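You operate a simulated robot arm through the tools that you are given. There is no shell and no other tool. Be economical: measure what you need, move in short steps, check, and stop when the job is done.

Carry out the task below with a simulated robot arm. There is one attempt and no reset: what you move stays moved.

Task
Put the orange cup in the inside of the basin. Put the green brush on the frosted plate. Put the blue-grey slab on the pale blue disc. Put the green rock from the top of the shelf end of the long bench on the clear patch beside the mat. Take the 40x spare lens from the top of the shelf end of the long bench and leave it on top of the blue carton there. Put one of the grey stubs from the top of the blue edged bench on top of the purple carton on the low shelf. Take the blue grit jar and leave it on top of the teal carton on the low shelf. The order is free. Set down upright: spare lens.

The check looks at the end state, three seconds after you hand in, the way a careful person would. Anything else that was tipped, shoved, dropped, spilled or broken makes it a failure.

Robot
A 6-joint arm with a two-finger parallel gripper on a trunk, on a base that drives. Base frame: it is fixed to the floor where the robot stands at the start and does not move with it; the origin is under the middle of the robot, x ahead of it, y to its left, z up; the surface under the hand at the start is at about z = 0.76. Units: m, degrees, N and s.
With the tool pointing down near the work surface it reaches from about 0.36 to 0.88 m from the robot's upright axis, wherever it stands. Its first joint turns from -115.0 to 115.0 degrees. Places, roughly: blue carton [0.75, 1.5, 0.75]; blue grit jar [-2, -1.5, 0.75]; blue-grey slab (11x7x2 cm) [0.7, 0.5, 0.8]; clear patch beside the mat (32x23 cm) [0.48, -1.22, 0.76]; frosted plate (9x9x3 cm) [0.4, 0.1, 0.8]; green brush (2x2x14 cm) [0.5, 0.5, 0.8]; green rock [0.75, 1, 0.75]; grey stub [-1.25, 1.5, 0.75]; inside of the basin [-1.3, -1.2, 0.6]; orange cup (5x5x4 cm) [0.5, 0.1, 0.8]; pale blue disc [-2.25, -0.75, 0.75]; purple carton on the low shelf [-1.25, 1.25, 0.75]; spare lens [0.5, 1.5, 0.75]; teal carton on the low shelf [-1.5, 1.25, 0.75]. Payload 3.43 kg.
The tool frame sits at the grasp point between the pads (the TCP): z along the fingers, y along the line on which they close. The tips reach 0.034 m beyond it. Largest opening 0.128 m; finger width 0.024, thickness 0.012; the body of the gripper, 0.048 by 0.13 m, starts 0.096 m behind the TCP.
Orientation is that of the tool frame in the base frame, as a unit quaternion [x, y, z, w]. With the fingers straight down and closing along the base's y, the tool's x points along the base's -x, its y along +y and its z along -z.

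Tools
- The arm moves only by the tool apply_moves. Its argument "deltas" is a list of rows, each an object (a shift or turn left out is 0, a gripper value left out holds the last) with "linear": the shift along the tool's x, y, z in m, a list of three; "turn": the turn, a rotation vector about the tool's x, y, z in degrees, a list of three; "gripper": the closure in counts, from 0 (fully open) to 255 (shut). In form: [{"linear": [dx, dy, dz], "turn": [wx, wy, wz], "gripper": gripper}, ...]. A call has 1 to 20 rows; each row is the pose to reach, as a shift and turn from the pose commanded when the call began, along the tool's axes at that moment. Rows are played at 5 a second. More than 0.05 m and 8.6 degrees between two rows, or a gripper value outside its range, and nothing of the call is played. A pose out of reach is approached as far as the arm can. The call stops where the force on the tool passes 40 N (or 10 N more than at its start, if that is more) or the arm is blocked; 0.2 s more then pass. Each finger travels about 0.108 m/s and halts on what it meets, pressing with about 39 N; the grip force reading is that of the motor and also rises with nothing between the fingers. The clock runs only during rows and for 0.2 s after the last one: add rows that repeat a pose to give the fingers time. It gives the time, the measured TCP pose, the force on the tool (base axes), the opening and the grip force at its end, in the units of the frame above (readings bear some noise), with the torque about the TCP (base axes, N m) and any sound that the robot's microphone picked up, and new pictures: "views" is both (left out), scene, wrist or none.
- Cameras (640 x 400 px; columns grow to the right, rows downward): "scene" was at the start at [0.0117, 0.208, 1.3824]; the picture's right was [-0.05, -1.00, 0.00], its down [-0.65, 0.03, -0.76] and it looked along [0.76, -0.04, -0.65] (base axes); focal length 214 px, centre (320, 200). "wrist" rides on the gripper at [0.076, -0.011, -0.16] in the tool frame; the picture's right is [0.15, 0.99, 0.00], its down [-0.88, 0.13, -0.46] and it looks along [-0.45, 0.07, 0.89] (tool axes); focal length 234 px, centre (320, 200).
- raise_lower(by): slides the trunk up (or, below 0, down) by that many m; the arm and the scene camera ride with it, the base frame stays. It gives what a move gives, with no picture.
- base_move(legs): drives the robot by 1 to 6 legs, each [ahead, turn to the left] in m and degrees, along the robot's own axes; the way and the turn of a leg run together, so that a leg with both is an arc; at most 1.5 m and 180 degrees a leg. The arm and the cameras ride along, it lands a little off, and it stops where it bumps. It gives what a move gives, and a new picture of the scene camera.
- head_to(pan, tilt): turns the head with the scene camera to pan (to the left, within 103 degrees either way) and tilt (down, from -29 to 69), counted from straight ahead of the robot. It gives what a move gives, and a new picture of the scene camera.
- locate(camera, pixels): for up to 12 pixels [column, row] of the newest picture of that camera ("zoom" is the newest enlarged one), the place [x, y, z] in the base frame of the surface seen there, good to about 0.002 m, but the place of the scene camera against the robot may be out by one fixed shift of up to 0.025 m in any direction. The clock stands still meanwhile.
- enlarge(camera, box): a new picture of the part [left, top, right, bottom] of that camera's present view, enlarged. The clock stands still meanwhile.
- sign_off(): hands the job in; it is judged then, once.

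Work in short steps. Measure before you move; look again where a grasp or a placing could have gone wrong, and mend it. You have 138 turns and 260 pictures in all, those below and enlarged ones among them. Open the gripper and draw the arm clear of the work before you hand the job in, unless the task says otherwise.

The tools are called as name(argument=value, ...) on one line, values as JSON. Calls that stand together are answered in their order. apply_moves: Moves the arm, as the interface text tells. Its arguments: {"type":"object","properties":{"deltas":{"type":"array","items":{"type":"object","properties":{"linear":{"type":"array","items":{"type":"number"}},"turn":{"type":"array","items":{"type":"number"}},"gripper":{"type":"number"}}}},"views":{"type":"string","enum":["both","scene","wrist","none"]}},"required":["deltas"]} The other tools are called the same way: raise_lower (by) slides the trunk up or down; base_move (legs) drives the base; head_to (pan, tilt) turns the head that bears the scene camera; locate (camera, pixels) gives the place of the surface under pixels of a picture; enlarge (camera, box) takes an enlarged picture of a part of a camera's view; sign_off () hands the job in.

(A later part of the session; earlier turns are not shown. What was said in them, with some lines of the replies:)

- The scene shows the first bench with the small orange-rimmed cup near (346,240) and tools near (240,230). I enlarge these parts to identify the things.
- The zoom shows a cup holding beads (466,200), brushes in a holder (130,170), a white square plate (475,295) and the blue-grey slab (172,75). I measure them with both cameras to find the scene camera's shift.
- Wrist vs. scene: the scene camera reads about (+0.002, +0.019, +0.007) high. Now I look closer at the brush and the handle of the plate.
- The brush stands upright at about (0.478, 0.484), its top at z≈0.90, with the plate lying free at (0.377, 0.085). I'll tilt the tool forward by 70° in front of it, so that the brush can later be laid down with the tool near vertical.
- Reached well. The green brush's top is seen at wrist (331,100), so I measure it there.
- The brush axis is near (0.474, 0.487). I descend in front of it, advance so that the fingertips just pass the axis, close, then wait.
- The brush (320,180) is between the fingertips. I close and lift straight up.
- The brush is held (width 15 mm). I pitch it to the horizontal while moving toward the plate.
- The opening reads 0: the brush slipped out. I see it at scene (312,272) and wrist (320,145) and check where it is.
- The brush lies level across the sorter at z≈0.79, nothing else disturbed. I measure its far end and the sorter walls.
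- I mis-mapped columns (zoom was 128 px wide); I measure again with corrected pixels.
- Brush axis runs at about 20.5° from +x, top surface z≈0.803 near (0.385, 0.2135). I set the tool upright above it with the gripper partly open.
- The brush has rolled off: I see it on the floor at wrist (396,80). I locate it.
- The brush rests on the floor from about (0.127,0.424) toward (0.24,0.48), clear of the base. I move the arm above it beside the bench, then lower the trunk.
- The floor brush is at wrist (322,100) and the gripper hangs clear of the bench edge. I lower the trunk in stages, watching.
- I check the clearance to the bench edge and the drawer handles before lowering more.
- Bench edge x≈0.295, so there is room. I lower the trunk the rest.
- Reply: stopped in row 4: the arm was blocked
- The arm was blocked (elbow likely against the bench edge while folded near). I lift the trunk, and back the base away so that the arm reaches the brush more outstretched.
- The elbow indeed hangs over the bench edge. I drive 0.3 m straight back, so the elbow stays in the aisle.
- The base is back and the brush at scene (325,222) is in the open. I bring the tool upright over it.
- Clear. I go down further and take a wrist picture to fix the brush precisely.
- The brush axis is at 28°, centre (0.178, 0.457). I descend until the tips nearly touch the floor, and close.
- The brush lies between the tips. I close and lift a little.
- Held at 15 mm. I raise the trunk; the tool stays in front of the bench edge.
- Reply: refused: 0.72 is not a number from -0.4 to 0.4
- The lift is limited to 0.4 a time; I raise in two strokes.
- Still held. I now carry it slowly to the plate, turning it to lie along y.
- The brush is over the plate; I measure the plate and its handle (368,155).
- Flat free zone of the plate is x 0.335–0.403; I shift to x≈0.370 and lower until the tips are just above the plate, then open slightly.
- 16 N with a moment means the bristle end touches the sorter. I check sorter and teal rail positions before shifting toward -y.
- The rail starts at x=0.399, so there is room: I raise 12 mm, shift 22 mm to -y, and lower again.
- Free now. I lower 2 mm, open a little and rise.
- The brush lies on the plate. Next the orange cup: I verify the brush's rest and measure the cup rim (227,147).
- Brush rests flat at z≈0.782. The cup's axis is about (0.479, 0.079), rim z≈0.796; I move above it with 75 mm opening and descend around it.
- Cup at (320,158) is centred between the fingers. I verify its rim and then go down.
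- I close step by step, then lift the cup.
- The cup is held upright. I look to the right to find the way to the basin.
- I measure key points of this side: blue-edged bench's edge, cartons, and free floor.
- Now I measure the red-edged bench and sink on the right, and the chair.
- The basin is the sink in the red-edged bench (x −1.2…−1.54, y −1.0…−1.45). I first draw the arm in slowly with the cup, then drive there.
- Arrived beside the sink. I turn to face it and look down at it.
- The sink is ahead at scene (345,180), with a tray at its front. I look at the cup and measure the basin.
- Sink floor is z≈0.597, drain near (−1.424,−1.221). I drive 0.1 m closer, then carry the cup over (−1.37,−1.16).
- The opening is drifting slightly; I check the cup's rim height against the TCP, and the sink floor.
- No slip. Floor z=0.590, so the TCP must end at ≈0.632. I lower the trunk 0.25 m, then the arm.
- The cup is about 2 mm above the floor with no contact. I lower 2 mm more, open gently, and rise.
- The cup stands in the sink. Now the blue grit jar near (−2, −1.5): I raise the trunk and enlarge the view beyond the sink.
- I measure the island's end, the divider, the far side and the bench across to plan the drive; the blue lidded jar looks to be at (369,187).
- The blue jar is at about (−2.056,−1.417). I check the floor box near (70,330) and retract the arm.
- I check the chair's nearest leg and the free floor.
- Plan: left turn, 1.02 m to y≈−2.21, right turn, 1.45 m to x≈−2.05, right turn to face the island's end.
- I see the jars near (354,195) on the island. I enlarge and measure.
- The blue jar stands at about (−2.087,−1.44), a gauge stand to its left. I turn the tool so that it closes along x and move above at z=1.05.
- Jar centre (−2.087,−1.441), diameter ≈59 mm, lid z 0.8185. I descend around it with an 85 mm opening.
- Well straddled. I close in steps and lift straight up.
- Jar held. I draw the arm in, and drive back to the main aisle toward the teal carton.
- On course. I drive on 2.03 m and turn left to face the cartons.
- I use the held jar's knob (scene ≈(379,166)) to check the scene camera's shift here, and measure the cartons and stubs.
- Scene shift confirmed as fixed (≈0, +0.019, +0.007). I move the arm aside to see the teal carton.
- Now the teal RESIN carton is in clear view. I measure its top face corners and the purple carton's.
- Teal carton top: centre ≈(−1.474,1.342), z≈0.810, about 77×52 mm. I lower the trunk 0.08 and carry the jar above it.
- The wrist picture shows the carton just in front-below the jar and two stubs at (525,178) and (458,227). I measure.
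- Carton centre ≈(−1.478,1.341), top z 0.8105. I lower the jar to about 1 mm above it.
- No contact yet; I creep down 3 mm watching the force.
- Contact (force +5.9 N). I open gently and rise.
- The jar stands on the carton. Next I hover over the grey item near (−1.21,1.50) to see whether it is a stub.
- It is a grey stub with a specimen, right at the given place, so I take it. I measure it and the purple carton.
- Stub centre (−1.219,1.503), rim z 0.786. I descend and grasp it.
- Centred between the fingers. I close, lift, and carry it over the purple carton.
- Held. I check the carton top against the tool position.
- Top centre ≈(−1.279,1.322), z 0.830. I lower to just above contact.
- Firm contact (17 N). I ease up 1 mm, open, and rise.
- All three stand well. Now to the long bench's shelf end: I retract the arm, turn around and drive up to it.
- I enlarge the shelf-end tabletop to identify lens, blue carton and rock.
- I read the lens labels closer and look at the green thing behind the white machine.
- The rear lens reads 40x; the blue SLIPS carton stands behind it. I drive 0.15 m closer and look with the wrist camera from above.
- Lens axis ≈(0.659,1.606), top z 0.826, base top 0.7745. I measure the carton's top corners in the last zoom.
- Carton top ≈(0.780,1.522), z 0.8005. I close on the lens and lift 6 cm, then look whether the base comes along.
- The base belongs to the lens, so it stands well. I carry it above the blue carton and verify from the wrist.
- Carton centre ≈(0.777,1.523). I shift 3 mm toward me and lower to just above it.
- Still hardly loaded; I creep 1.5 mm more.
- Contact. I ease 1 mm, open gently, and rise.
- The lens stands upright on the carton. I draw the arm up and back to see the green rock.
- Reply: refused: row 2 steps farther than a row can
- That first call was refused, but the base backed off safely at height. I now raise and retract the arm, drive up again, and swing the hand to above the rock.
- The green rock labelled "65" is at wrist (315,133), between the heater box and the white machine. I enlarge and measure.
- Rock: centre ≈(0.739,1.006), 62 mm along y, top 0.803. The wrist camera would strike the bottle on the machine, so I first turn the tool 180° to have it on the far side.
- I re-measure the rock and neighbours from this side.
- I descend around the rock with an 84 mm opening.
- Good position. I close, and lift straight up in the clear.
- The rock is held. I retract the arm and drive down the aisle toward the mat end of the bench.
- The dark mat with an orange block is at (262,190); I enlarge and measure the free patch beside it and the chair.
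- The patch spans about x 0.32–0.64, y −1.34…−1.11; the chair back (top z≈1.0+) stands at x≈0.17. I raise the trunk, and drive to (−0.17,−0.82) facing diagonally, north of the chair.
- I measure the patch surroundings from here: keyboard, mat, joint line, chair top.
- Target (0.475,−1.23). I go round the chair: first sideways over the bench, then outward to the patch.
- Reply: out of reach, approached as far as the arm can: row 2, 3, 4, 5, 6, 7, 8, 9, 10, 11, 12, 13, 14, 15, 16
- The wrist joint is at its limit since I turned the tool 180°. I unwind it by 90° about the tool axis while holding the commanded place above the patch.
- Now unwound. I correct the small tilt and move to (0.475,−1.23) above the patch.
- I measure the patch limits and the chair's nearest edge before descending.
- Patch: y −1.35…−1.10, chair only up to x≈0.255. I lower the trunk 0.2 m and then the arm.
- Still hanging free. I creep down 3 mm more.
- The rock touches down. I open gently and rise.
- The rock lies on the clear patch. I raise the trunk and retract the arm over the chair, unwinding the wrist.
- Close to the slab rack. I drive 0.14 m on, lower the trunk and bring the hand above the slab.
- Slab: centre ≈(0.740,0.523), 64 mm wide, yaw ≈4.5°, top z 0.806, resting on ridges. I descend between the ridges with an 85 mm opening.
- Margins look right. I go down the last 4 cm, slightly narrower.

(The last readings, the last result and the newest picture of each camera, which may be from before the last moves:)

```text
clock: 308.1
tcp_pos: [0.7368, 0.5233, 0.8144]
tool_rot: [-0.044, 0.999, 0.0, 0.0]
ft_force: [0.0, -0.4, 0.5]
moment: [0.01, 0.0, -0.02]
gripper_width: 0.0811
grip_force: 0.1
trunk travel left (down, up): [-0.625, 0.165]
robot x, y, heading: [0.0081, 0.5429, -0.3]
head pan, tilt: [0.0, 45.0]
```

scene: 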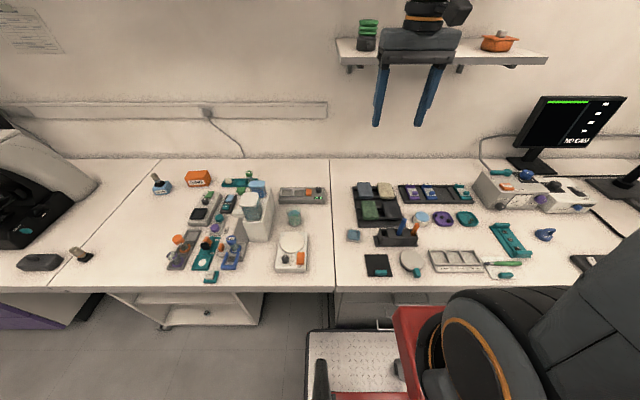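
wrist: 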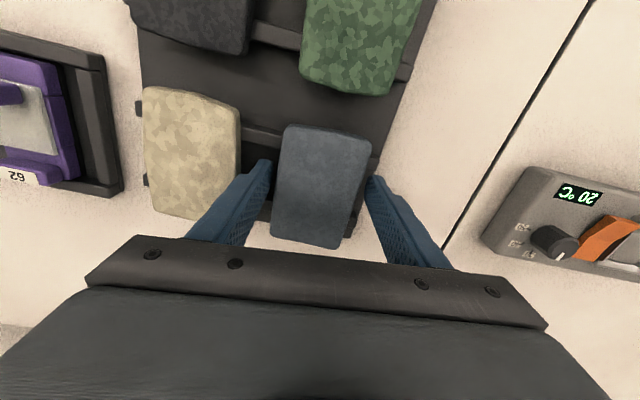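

Fingers are in the gaps on both sides. I close and lift.

apply_moves(deltas=[{"gripper": 110}, {"gripper": 122}, {"gripper": 200}, {"gripper": 200}, {"gripper": 200}, {"linear": [0, 0, -0.02]}, {"linear": [0, 0, -0.05]}, {"linear": [0, 0, -0.09]}, {"linear": [0, 0, -0.13]}, {"linear": [0, 0, -0.17]}, {"linear": [0, 0, -0.21]}, {"linear": [0, 0, -0.25]}, {"linear": [0, 0, -0.29]}, {"linear": [0, 0, -0.29]}], views="both")

```text
clock: 311.3
tcp_pos: [0.6886, 0.5243, 1.0414]
tool_rot: [-0.044, 0.996, 0.005, -0.074]
ft_force: [1.6, -0.3, -0.5]
moment: [-0.01, 0.18, -0.02]
gripper_width: 0.0671
grip_force: 38.6
trunk travel left (down, up): [-0.625, 0.165]
robot x, y, heading: [0.0099, 0.5423, 0.2]
head pan, tilt: [0.0, 45.0]
stopped in row 14: the arm was blocked; the commanded pose is now the measured one
```

scene: 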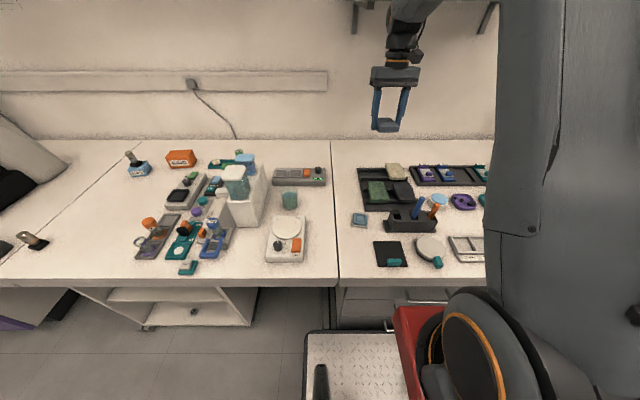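
wrist: 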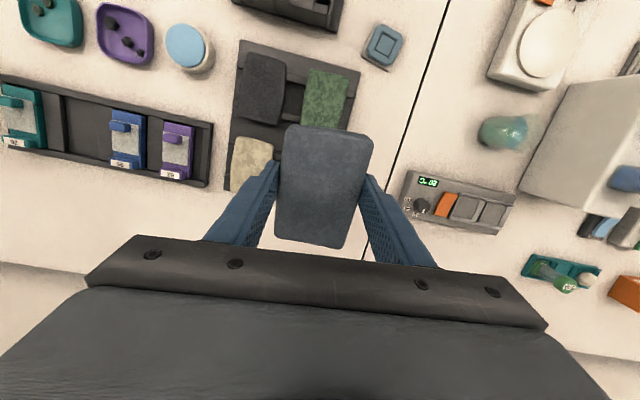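

The lift was blocked near the end, probably by the wall shelf above; the slab is still held (67 mm). I back away toward me, straightening the tool.

apply_moves(deltas=[{"linear": [0.035, 0, 0.012], "turn": [0, -1, 0]}, {"linear": [0.075, 0, 0.025], "turn": [0, -3, 0]}, {"linear": [0.115, 0, 0.037], "turn": [0, -5, 0]}, {"linear": [0.155, 0, 0.048], "turn": [0, -7, 0]}, {"linear": [0.195, 0, 0.059], "turn": [0, -8.5, 0]}, {"linear": [0.235, 0, 0.059], "turn": [0, -8.5, 0]}, {"linear": [0.235, 0, 0.059], "turn": [0, -8.5, 0]}], views="none")

head_to(pan=0, tilt=10)

```text
clock: 312.9
tcp_pos: [0.4516, 0.504, 1.0162]
tool_rot: [-0.043, 0.999, 0.009, -0.001]
ft_force: [1.1, -0.5, -3.9]
moment: [0.0, 0.04, 0.01]
gripper_width: 0.0666
grip_force: 39.3
trunk travel left (down, up): [-0.625, 0.165]
robot x, y, heading: [0.0123, 0.5473, -0.0]
head pan, tilt: [0.0, 45.0]
```

```text
clock: 313.9
tcp_pos: [0.4513, 0.5044, 1.0178]
tool_rot: [-0.043, 0.999, 0.009, 0.0]
ft_force: [0.2, 0.3, -3.6]
moment: [-0.03, 0.0, 0.01]
gripper_width: 0.0665
grip_force: 39.3
trunk travel left (down, up): [-0.625, 0.165]
robot x, y, heading: [0.0083, 0.5453, -0.3]
head pan, tilt: [0.0, 10.0]
```

scene: 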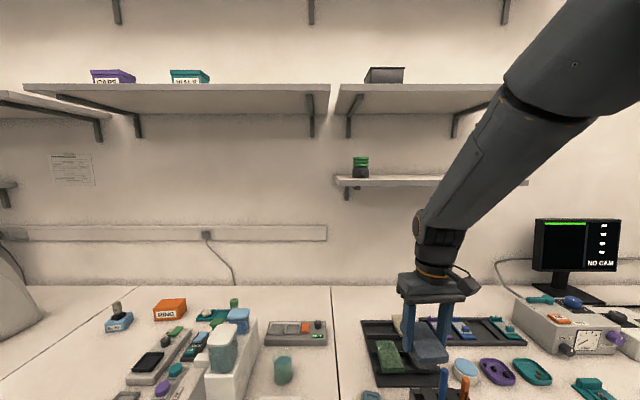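

The green item on the shelf stands. I back the base 0.3 m and check the orange pot too.

base_move(legs=[[-0.32, 0]])

enlarge(camera="scene", box=[320, 100, 560, 250])

```text
clock: 316.0
tcp_pos: [0.1342, 0.506, 1.017]
tool_rot: [-0.045, 0.999, 0.009, -0.001]
ft_force: [0.0, -0.1, -3.3]
moment: [0.03, 0.03, 0.03]
gripper_width: 0.0665
grip_force: 39.5
trunk travel left (down, up): [-0.625, 0.165]
robot x, y, heading: [-0.3077, 0.5467, -0.1]
head pan, tilt: [0.0, 10.0]
```

scene: 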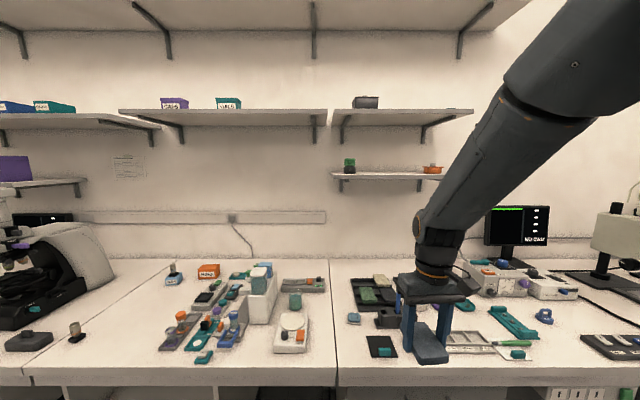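

```text
2.67 times, centred on (440, 175) of scene
```

zoom: 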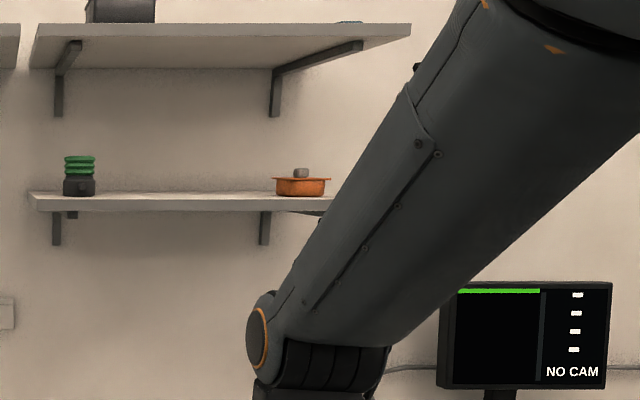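

Everything on the shelf stands. I raise the trunk for clearance and drive with the slab around the island's south end to its far side.

raise_lower(by=0.15)

base_move(legs=[[0, -96], [1.38, 0], [1.38, 0], [0, -84], [1.2, 0]])

```text
clock: 317.8
tcp_pos: [0.1363, 0.506, 1.1666]
tool_rot: [-0.045, 0.999, 0.008, -0.001]
ft_force: [0.1, -1.0, -3.1]
moment: [0.02, 0.03, -0.03]
gripper_width: 0.0664
grip_force: 39.1
trunk travel left (down, up): [-0.775, 0.015]
robot x, y, heading: [-0.3104, 0.5438, -0.0]
head pan, tilt: [0.0, 10.0]
```

```text
clock: 344.4
tcp_pos: [-2.2088, -2.1754, 1.1655]
tool_rot: [0.999, 0.051, 0.0, 0.009]
ft_force: [0.4, 0.2, -3.4]
moment: [-0.01, -0.04, -0.01]
gripper_width: 0.0661
grip_force: 39.4
trunk travel left (down, up): [-0.775, 0.015]
robot x, y, heading: [-1.7664, -2.2069, -179.5]
head pan, tilt: [0.0, 10.0]
```

scene: 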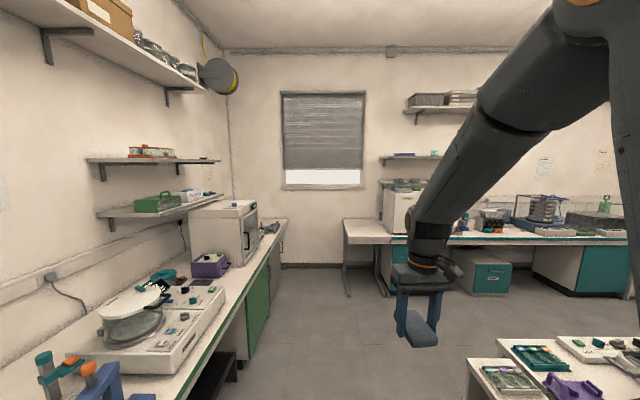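

The way ahead is clear floor. I drive on to x≈−3.0, turn north, and go to y≈−0.75, then face the island.

base_move(legs=[[1.24, 0], [0, -90], [1.42, 0], [0, -90]])

head_to(pan=0, tilt=42)

```text
clock: 363.4
tcp_pos: [-2.6423, -0.5429, 1.166]
tool_rot: [-0.379, 0.925, 0.009, -0.004]
ft_force: [0.3, -0.2, -3.4]
moment: [-0.01, 0.09, 0.02]
gripper_width: 0.066
grip_force: 38.7
trunk travel left (down, up): [-0.775, 0.015]
robot x, y, heading: [-3.0081, -0.795, 39.6]
head pan, tilt: [0.0, 10.0]
stopped in leg 4: the robot was blocked; the commanded pose is now the measured one
```

scene: 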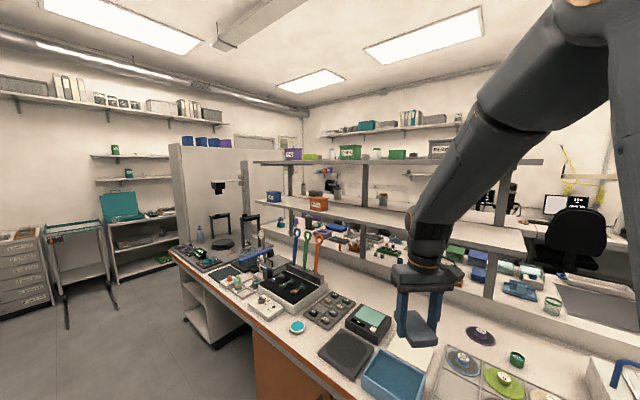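

```text
clock: 364.4
tcp_pos: [-2.6432, -0.5433, 1.1659]
tool_rot: [-0.379, 0.925, 0.008, -0.004]
ft_force: [-0.4, 0.2, -2.7]
moment: [-0.04, 0.02, 0.02]
gripper_width: 0.0662
grip_force: 39.8
trunk travel left (down, up): [-0.775, 0.015]
robot x, y, heading: [-3.0058, -0.7953, 39.6]
head pan, tilt: [0.0, 42.0]
```

scene: 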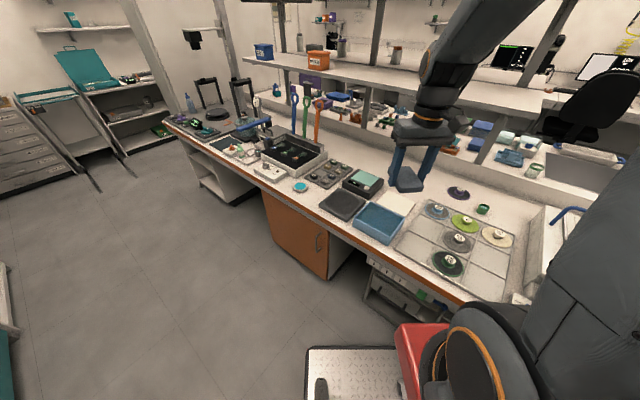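

The turn was blocked at 39.6° (base corner near the island). The discs are visible: a pale blue one at (437,211). I enlarge and measure, and check the island edge.

enlarge(camera="scene", box=[370, 170, 530, 290])

locate(camera="scene", pixels=[[437, 211], [425, 208], [448, 214], [466, 223], [430, 265], [300, 205], [405, 300], [440, 305], [320, 250], [437, 204], [437, 217], [350, 350]])

```text
3.33 times, centred on (450, 230) of scene
```

zoom: 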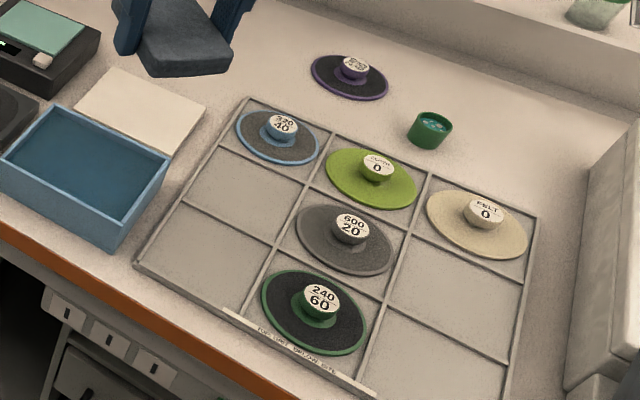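

```text
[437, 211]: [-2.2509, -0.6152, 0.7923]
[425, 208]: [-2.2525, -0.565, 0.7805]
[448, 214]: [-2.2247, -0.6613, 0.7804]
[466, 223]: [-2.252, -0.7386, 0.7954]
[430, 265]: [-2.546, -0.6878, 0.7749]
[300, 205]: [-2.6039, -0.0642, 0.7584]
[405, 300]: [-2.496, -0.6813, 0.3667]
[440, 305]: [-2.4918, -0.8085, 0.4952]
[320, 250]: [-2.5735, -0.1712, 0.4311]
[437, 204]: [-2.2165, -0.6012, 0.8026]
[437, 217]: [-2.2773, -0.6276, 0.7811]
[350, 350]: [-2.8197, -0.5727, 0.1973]
```

I zoom on the blue-rimmed disc to judge its shape.

enlarge(camera="scene", box=[415, 190, 475, 230])

enlarge(camera="scene", box=[160, 90, 360, 215])

```text
10.00 times, centred on (445, 210) of scene
```

zoom: 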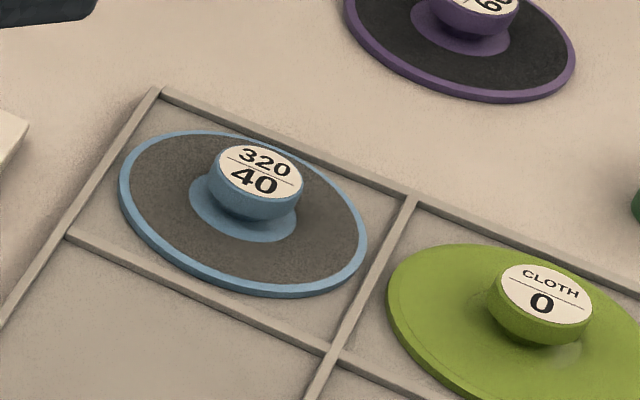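

```text
3.20 times, centred on (260, 152) of scene
```

zoom: 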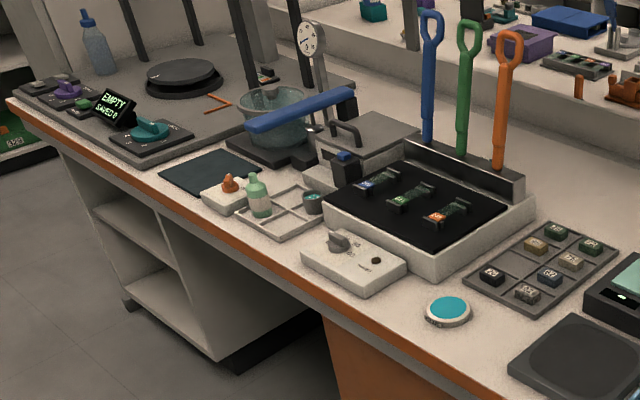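

That is the pale blue disc (knob in the middle). I check the shelf's edge over the island and the held slab's extents from the wrist.

locate(camera="scene", pixels=[[500, 112], [430, 85], [520, 105], [439, 207], [434, 209], [443, 210], [552, 115], [480, 160]])

apply_moves(deltas=[{"linear": [0, 0, 0]}], views="wrist")

```text
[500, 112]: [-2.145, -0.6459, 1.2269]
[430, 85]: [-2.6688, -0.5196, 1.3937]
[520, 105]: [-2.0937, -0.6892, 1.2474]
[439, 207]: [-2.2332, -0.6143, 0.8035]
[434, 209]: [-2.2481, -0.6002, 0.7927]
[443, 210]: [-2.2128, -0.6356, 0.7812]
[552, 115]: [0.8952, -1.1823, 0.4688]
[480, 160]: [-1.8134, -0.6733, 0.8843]
```

```text
clock: 364.8
tcp_pos: [-2.6435, -0.5432, 1.1664]
tool_rot: [-0.379, 0.925, 0.009, -0.003]
ft_force: [-0.4, -1.3, -3.7]
moment: [-0.03, 0.02, -0.01]
gripper_width: 0.0662
grip_force: 38.9
trunk travel left (down, up): [-0.775, 0.015]
robot x, y, heading: [-3.0108, -0.7934, 39.3]
head pan, tilt: [0.0, 42.0]
```

wrist: 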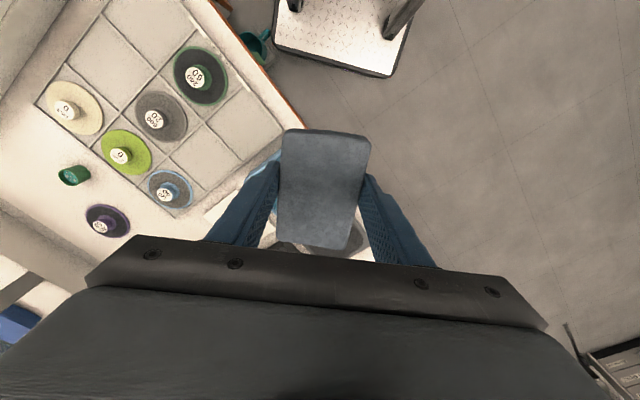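

The shelf edge is at x≈−2.145, z≈1.22, so I must approach low. From the wrist I measure the disc's knob (165,193) and the slab.

locate(camera="wrist", pixels=[[165, 193], [160, 193], [170, 193], [165, 188], [165, 199], [150, 187], [190, 190], [285, 135], [368, 142], [280, 240], [345, 247], [325, 187]])

enlarge(camera="wrist", box=[120, 150, 240, 225])

```text
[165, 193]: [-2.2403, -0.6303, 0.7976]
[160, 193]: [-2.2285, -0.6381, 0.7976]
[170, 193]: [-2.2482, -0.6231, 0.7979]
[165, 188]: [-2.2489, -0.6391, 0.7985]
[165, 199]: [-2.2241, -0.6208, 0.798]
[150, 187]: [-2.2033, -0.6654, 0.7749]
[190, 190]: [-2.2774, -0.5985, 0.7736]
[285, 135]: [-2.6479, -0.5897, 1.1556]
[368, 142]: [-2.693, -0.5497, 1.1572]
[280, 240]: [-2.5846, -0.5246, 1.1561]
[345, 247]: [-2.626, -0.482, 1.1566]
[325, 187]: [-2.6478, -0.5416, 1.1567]
```

```text
5.33 times, centred on (180, 188) of wrist
```

zoom: 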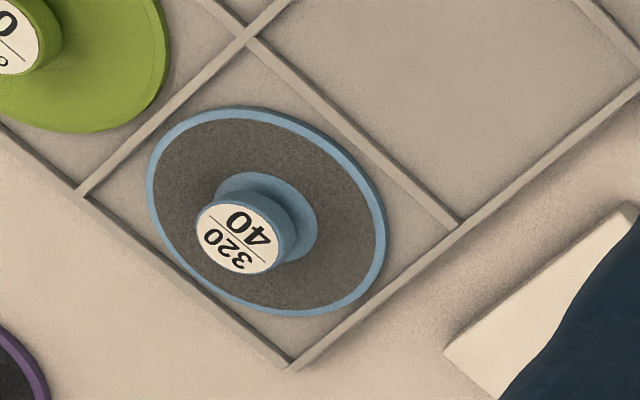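

Knob top centre ≈(−2.238,−0.628), z 0.798; slab centre lies (+0.006,+0.007) from the TCP, its bottom 0.029 below. I lower the trunk and bring the slab over the disc at TCP z≈0.93.

raise_lower(by=-0.22)

apply_moves(deltas=[{"linear": [-0.022, -0.0345, 0], "turn": [0.3, 0, 0]}, {"linear": [-0.044, -0.069, 0], "turn": [0.6, 0, 0]}, {"linear": [-0.066, -0.1036, 0], "turn": [1.08, 0, 0]}, {"linear": [-0.088, -0.138, 0], "turn": [1.08, 0, 0]}, {"linear": [-0.11, -0.1727, 0], "turn": [1.08, 0, 0]}, {"linear": [-0.132, -0.207, 0], "turn": [1.08, 0, 0]}, {"linear": [-0.154, -0.242, 0], "turn": [1.08, 0, 0]}, {"linear": [-0.176, -0.276, 0], "turn": [1.08, 0, 0]}, {"linear": [-0.198, -0.311, 0.01], "turn": [1.08, 0, 0]}, {"linear": [-0.22, -0.3454, 0.02], "turn": [1.08, 0, 0]}, {"linear": [-0.22, -0.3454, 0.02], "turn": [1.08, 0, 0]}])

```text
clock: 367.1
tcp_pos: [-2.6431, -0.5425, 0.9468]
tool_rot: [-0.379, 0.925, 0.008, -0.003]
ft_force: [-0.2, 0.0, -3.1]
moment: [0.01, 0.0, 0.0]
gripper_width: 0.066
grip_force: 39.1
trunk travel left (down, up): [-0.555, 0.235]
robot x, y, heading: [-3.0064, -0.7932, 39.7]
head pan, tilt: [0.0, 42.0]
```

```text
clock: 369.5
tcp_pos: [-2.2437, -0.6357, 0.9193]
tool_rot: [-0.378, 0.926, -0.001, -0.001]
ft_force: [-0.6, -1.5, -3.4]
moment: [-0.02, -0.01, 0.02]
gripper_width: 0.0661
grip_force: 38.4
trunk travel left (down, up): [-0.555, 0.235]
robot x, y, heading: [-3.0107, -0.7948, 39.7]
head pan, tilt: [0.0, 42.0]
```

scene: 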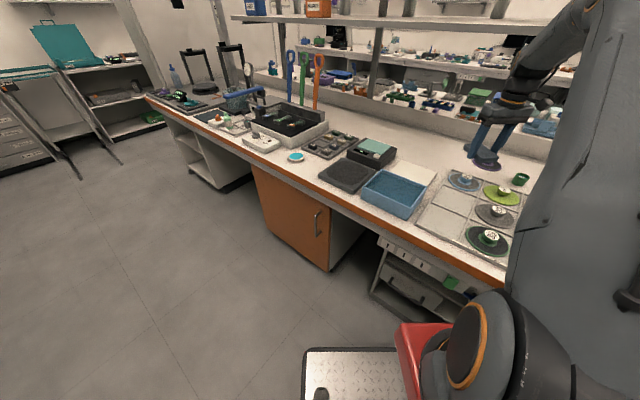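
wrist: 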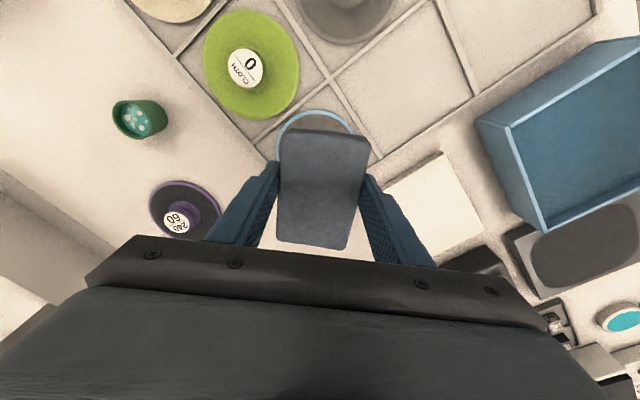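

I check the slab corners again, the purple knob near the left finger, and the visible ring edge.

locate(camera="wrist", pixels=[[284, 134], [366, 141], [279, 240], [344, 246], [177, 217], [205, 215], [315, 113], [280, 140], [352, 130]])

```text
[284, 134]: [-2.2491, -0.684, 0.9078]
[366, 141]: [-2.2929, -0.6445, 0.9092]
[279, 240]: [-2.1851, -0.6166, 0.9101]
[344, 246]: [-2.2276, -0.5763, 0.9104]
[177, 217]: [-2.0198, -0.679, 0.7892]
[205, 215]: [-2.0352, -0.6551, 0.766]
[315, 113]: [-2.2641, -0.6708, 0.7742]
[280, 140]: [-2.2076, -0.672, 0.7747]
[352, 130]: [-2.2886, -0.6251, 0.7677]
```

Slab centre (−2.239,−0.630) is over the knob within 3 mm. I lower to just above it.

apply_moves(deltas=[{"linear": [-0.001, 0.0015, 0.03]}, {"linear": [-0.001, 0.0015, 0.06]}, {"linear": [-0.001, 0.0015, 0.08]}, {"linear": [-0.001, 0.0015, 0.089]}, {"linear": [-0.001, 0.0015, 0.089]}], views="none")

apply_moves(deltas=[{"linear": [0, 0, 0.001]}, {"linear": [0, 0, 0.002]}, {"linear": [0, 0, 0.002]}], views="none")

```text
clock: 370.7
tcp_pos: [-2.2441, -0.6331, 0.8308]
tool_rot: [-0.378, 0.926, 0.001, -0.001]
ft_force: [-0.2, -0.2, -2.4]
moment: [-0.01, 0.04, 0.0]
gripper_width: 0.0657
grip_force: 38.5
trunk travel left (down, up): [-0.555, 0.235]
robot x, y, heading: [-3.007, -0.7914, 39.6]
head pan, tilt: [0.0, 42.0]
```

```text
clock: 371.5
tcp_pos: [-2.2443, -0.6326, 0.8291]
tool_rot: [-0.378, 0.926, -0.001, 0.0]
ft_force: [-0.4, -0.8, -2.7]
moment: [0.0, 0.01, 0.02]
gripper_width: 0.066
grip_force: 39.1
trunk travel left (down, up): [-0.555, 0.235]
robot x, y, heading: [-3.0106, -0.7932, 39.6]
head pan, tilt: [0.0, 42.0]
```

No contact yet at 0.829. I creep on in small steps.

apply_moves(deltas=[{"linear": [0, 0, 0.001]}, {"linear": [0, 0, 0.0015]}, {"linear": [0, 0, 0.0015]}], views="none")

apply_moves(deltas=[{"linear": [0, 0, 0.0007]}, {"linear": [0, 0, 0.0013]}, {"linear": [0, 0, 0.0013]}], views="none")

```text
clock: 372.3
tcp_pos: [-2.2439, -0.6332, 0.8266]
tool_rot: [-0.379, 0.925, 0.001, 0.0]
ft_force: [-0.2, -0.5, -2.4]
moment: [-0.04, 0.03, 0.0]
gripper_width: 0.0655
grip_force: 39.3
trunk travel left (down, up): [-0.555, 0.235]
robot x, y, heading: [-3.008, -0.7976, 39.5]
head pan, tilt: [0.0, 42.0]
```

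```text
clock: 373.1
tcp_pos: [-2.2435, -0.6333, 0.827]
tool_rot: [-0.379, 0.925, -0.001, 0.0]
ft_force: [-0.7, -0.5, 0.8]
moment: [-0.04, -0.11, -0.04]
gripper_width: 0.0662
grip_force: 39.3
trunk travel left (down, up): [-0.555, 0.235]
robot x, y, heading: [-3.0071, -0.796, 39.4]
head pan, tilt: [0.0, 42.0]
```

Contact: the weight has gone to the knob. I open the fingers gently and look before rising.

apply_moves(deltas=[{"gripper": 120}, {"gripper": 116}, {"gripper": 111}, {"gripper": 104}, {"gripper": 95}, {"gripper": 88}, {"gripper": 88}, {"gripper": 88}], views="wrist")

```text
clock: 374.9
tcp_pos: [-2.2456, -0.6329, 0.8262]
tool_rot: [-0.379, 0.925, 0.0, 0.0]
ft_force: [0.3, -0.4, 0.3]
moment: [-0.04, -0.03, -0.01]
gripper_width: 0.0839
grip_force: 0.0
trunk travel left (down, up): [-0.555, 0.235]
robot x, y, heading: [-3.0084, -0.7926, 39.5]
head pan, tilt: [0.0, 42.0]
```

wrist: 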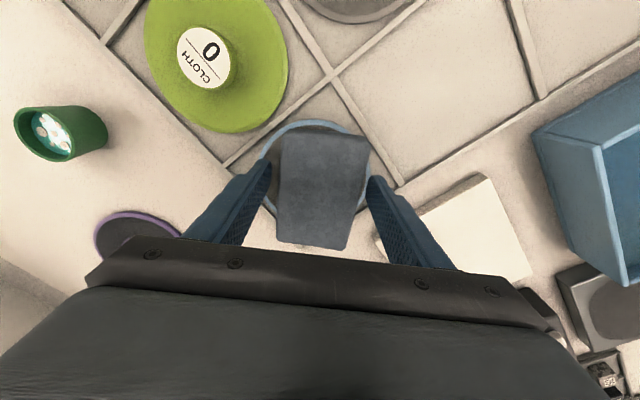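

The slab rests; I measure whether it is level before rising.

locate(camera="wrist", pixels=[[286, 140], [362, 145], [280, 238], [343, 244], [322, 190]])

apply_moves(deltas=[{"linear": [0, 0, -0.015]}, {"linear": [0, 0, -0.04]}, {"linear": [0, 0, -0.08]}, {"linear": [0, 0, -0.12]}, {"linear": [0, 0, -0.12]}])

```text
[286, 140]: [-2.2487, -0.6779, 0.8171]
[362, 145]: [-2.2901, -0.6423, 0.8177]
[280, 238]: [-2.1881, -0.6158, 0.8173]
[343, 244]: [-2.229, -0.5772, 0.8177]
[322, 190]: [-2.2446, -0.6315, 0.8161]
```

```text
clock: 376.1
tcp_pos: [-2.2446, -0.6324, 0.9468]
tool_rot: [-0.378, 0.926, 0.0, 0.0]
ft_force: [-0.7, 0.5, -0.4]
moment: [-0.03, 0.0, 0.03]
gripper_width: 0.0839
grip_force: 0.0
trunk travel left (down, up): [-0.555, 0.235]
robot x, y, heading: [-3.0114, -0.7931, 39.4]
head pan, tilt: [0.0, 42.0]
```

scene: 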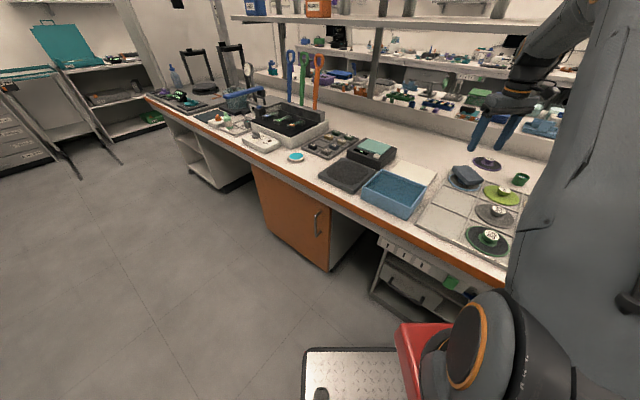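
wrist: 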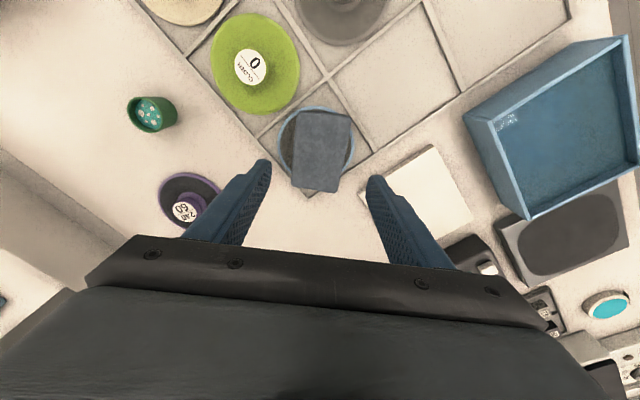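

Let me confirm that the slab still lies level on the disc.

locate(camera="wrist", pixels=[[300, 114], [348, 120], [293, 183], [337, 188], [320, 150], [285, 130]])

enlarge(camera="wrist", box=[250, 90, 400, 200])

enlarge(camera="scene", box=[430, 145, 540, 215])

```text
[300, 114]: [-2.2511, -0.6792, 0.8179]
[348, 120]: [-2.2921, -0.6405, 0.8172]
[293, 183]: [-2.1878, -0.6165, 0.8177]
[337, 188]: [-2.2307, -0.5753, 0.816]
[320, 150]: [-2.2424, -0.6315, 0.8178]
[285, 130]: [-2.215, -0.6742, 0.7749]
```

```text
3.64 times, centred on (325, 145) of wrist
```

zoom: 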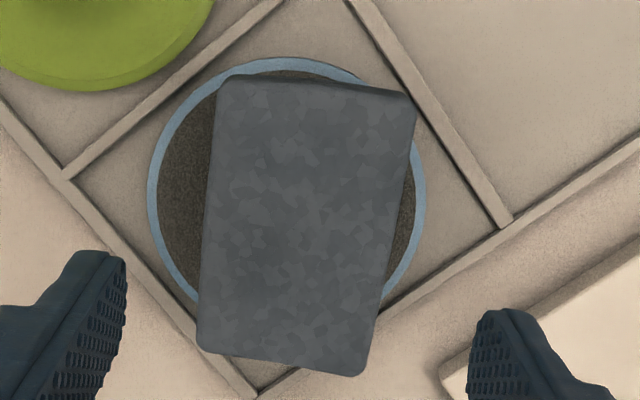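

```text
5.71 times, centred on (485, 180) of scene
```

zoom: 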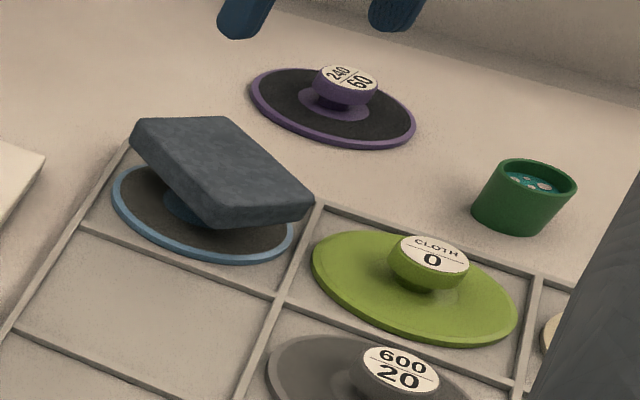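

The slab lies level on the pale blue disc. I draw the arm clear of the bench.

apply_moves(deltas=[{"linear": [0.022, 0.0345, -0.01]}, {"linear": [0.044, 0.069, -0.02]}, {"linear": [0.066, 0.1036, -0.02]}, {"linear": [0.088, 0.138, -0.02]}, {"linear": [0.11, 0.1727, -0.02]}, {"linear": [0.132, 0.207, -0.02]}, {"linear": [0.154, 0.242, -0.02]}, {"linear": [0.176, 0.276, -0.02]}, {"linear": [0.198, 0.311, -0.02]}, {"linear": [0.22, 0.3454, -0.02]}, {"linear": [0.22, 0.3454, -0.02]}], views="scene")

```text
clock: 378.5
tcp_pos: [-2.6438, -0.5435, 0.9653]
tool_rot: [-0.379, 0.925, 0.0, 0.0]
ft_force: [-0.5, 0.1, 0.0]
moment: [-0.04, 0.02, 0.0]
gripper_width: 0.0836
grip_force: 0.0
trunk travel left (down, up): [-0.555, 0.235]
robot x, y, heading: [-3.0099, -0.7929, 39.6]
head pan, tilt: [0.0, 42.0]
```

scene: 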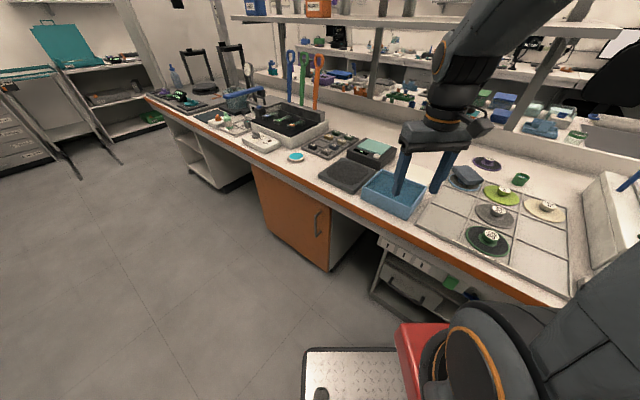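

All seven placings are done, the gripper is open and the arm is clear, so I hand the job in.

sign_off()

```text
The job is handed in.
```

I placed all seven items and handed the job in, with the gripper open and the arm drawn clear. Three things to know:

- **Brush:** it slipped out of the gripper on the first try, hit the sorter and fell to the floor. I picked it up and laid it on the frosted plate; nothing else moved that I could see.
- **Grey stub:** the one I took carries a small green specimen. I chose it because it stood at the place you listed, and there was also a plain grey stub on that bench.
- **Arm bump:** the lift with the slab was blocked once, probably by the wall shelf. The items on that shelf still stood when I checked.
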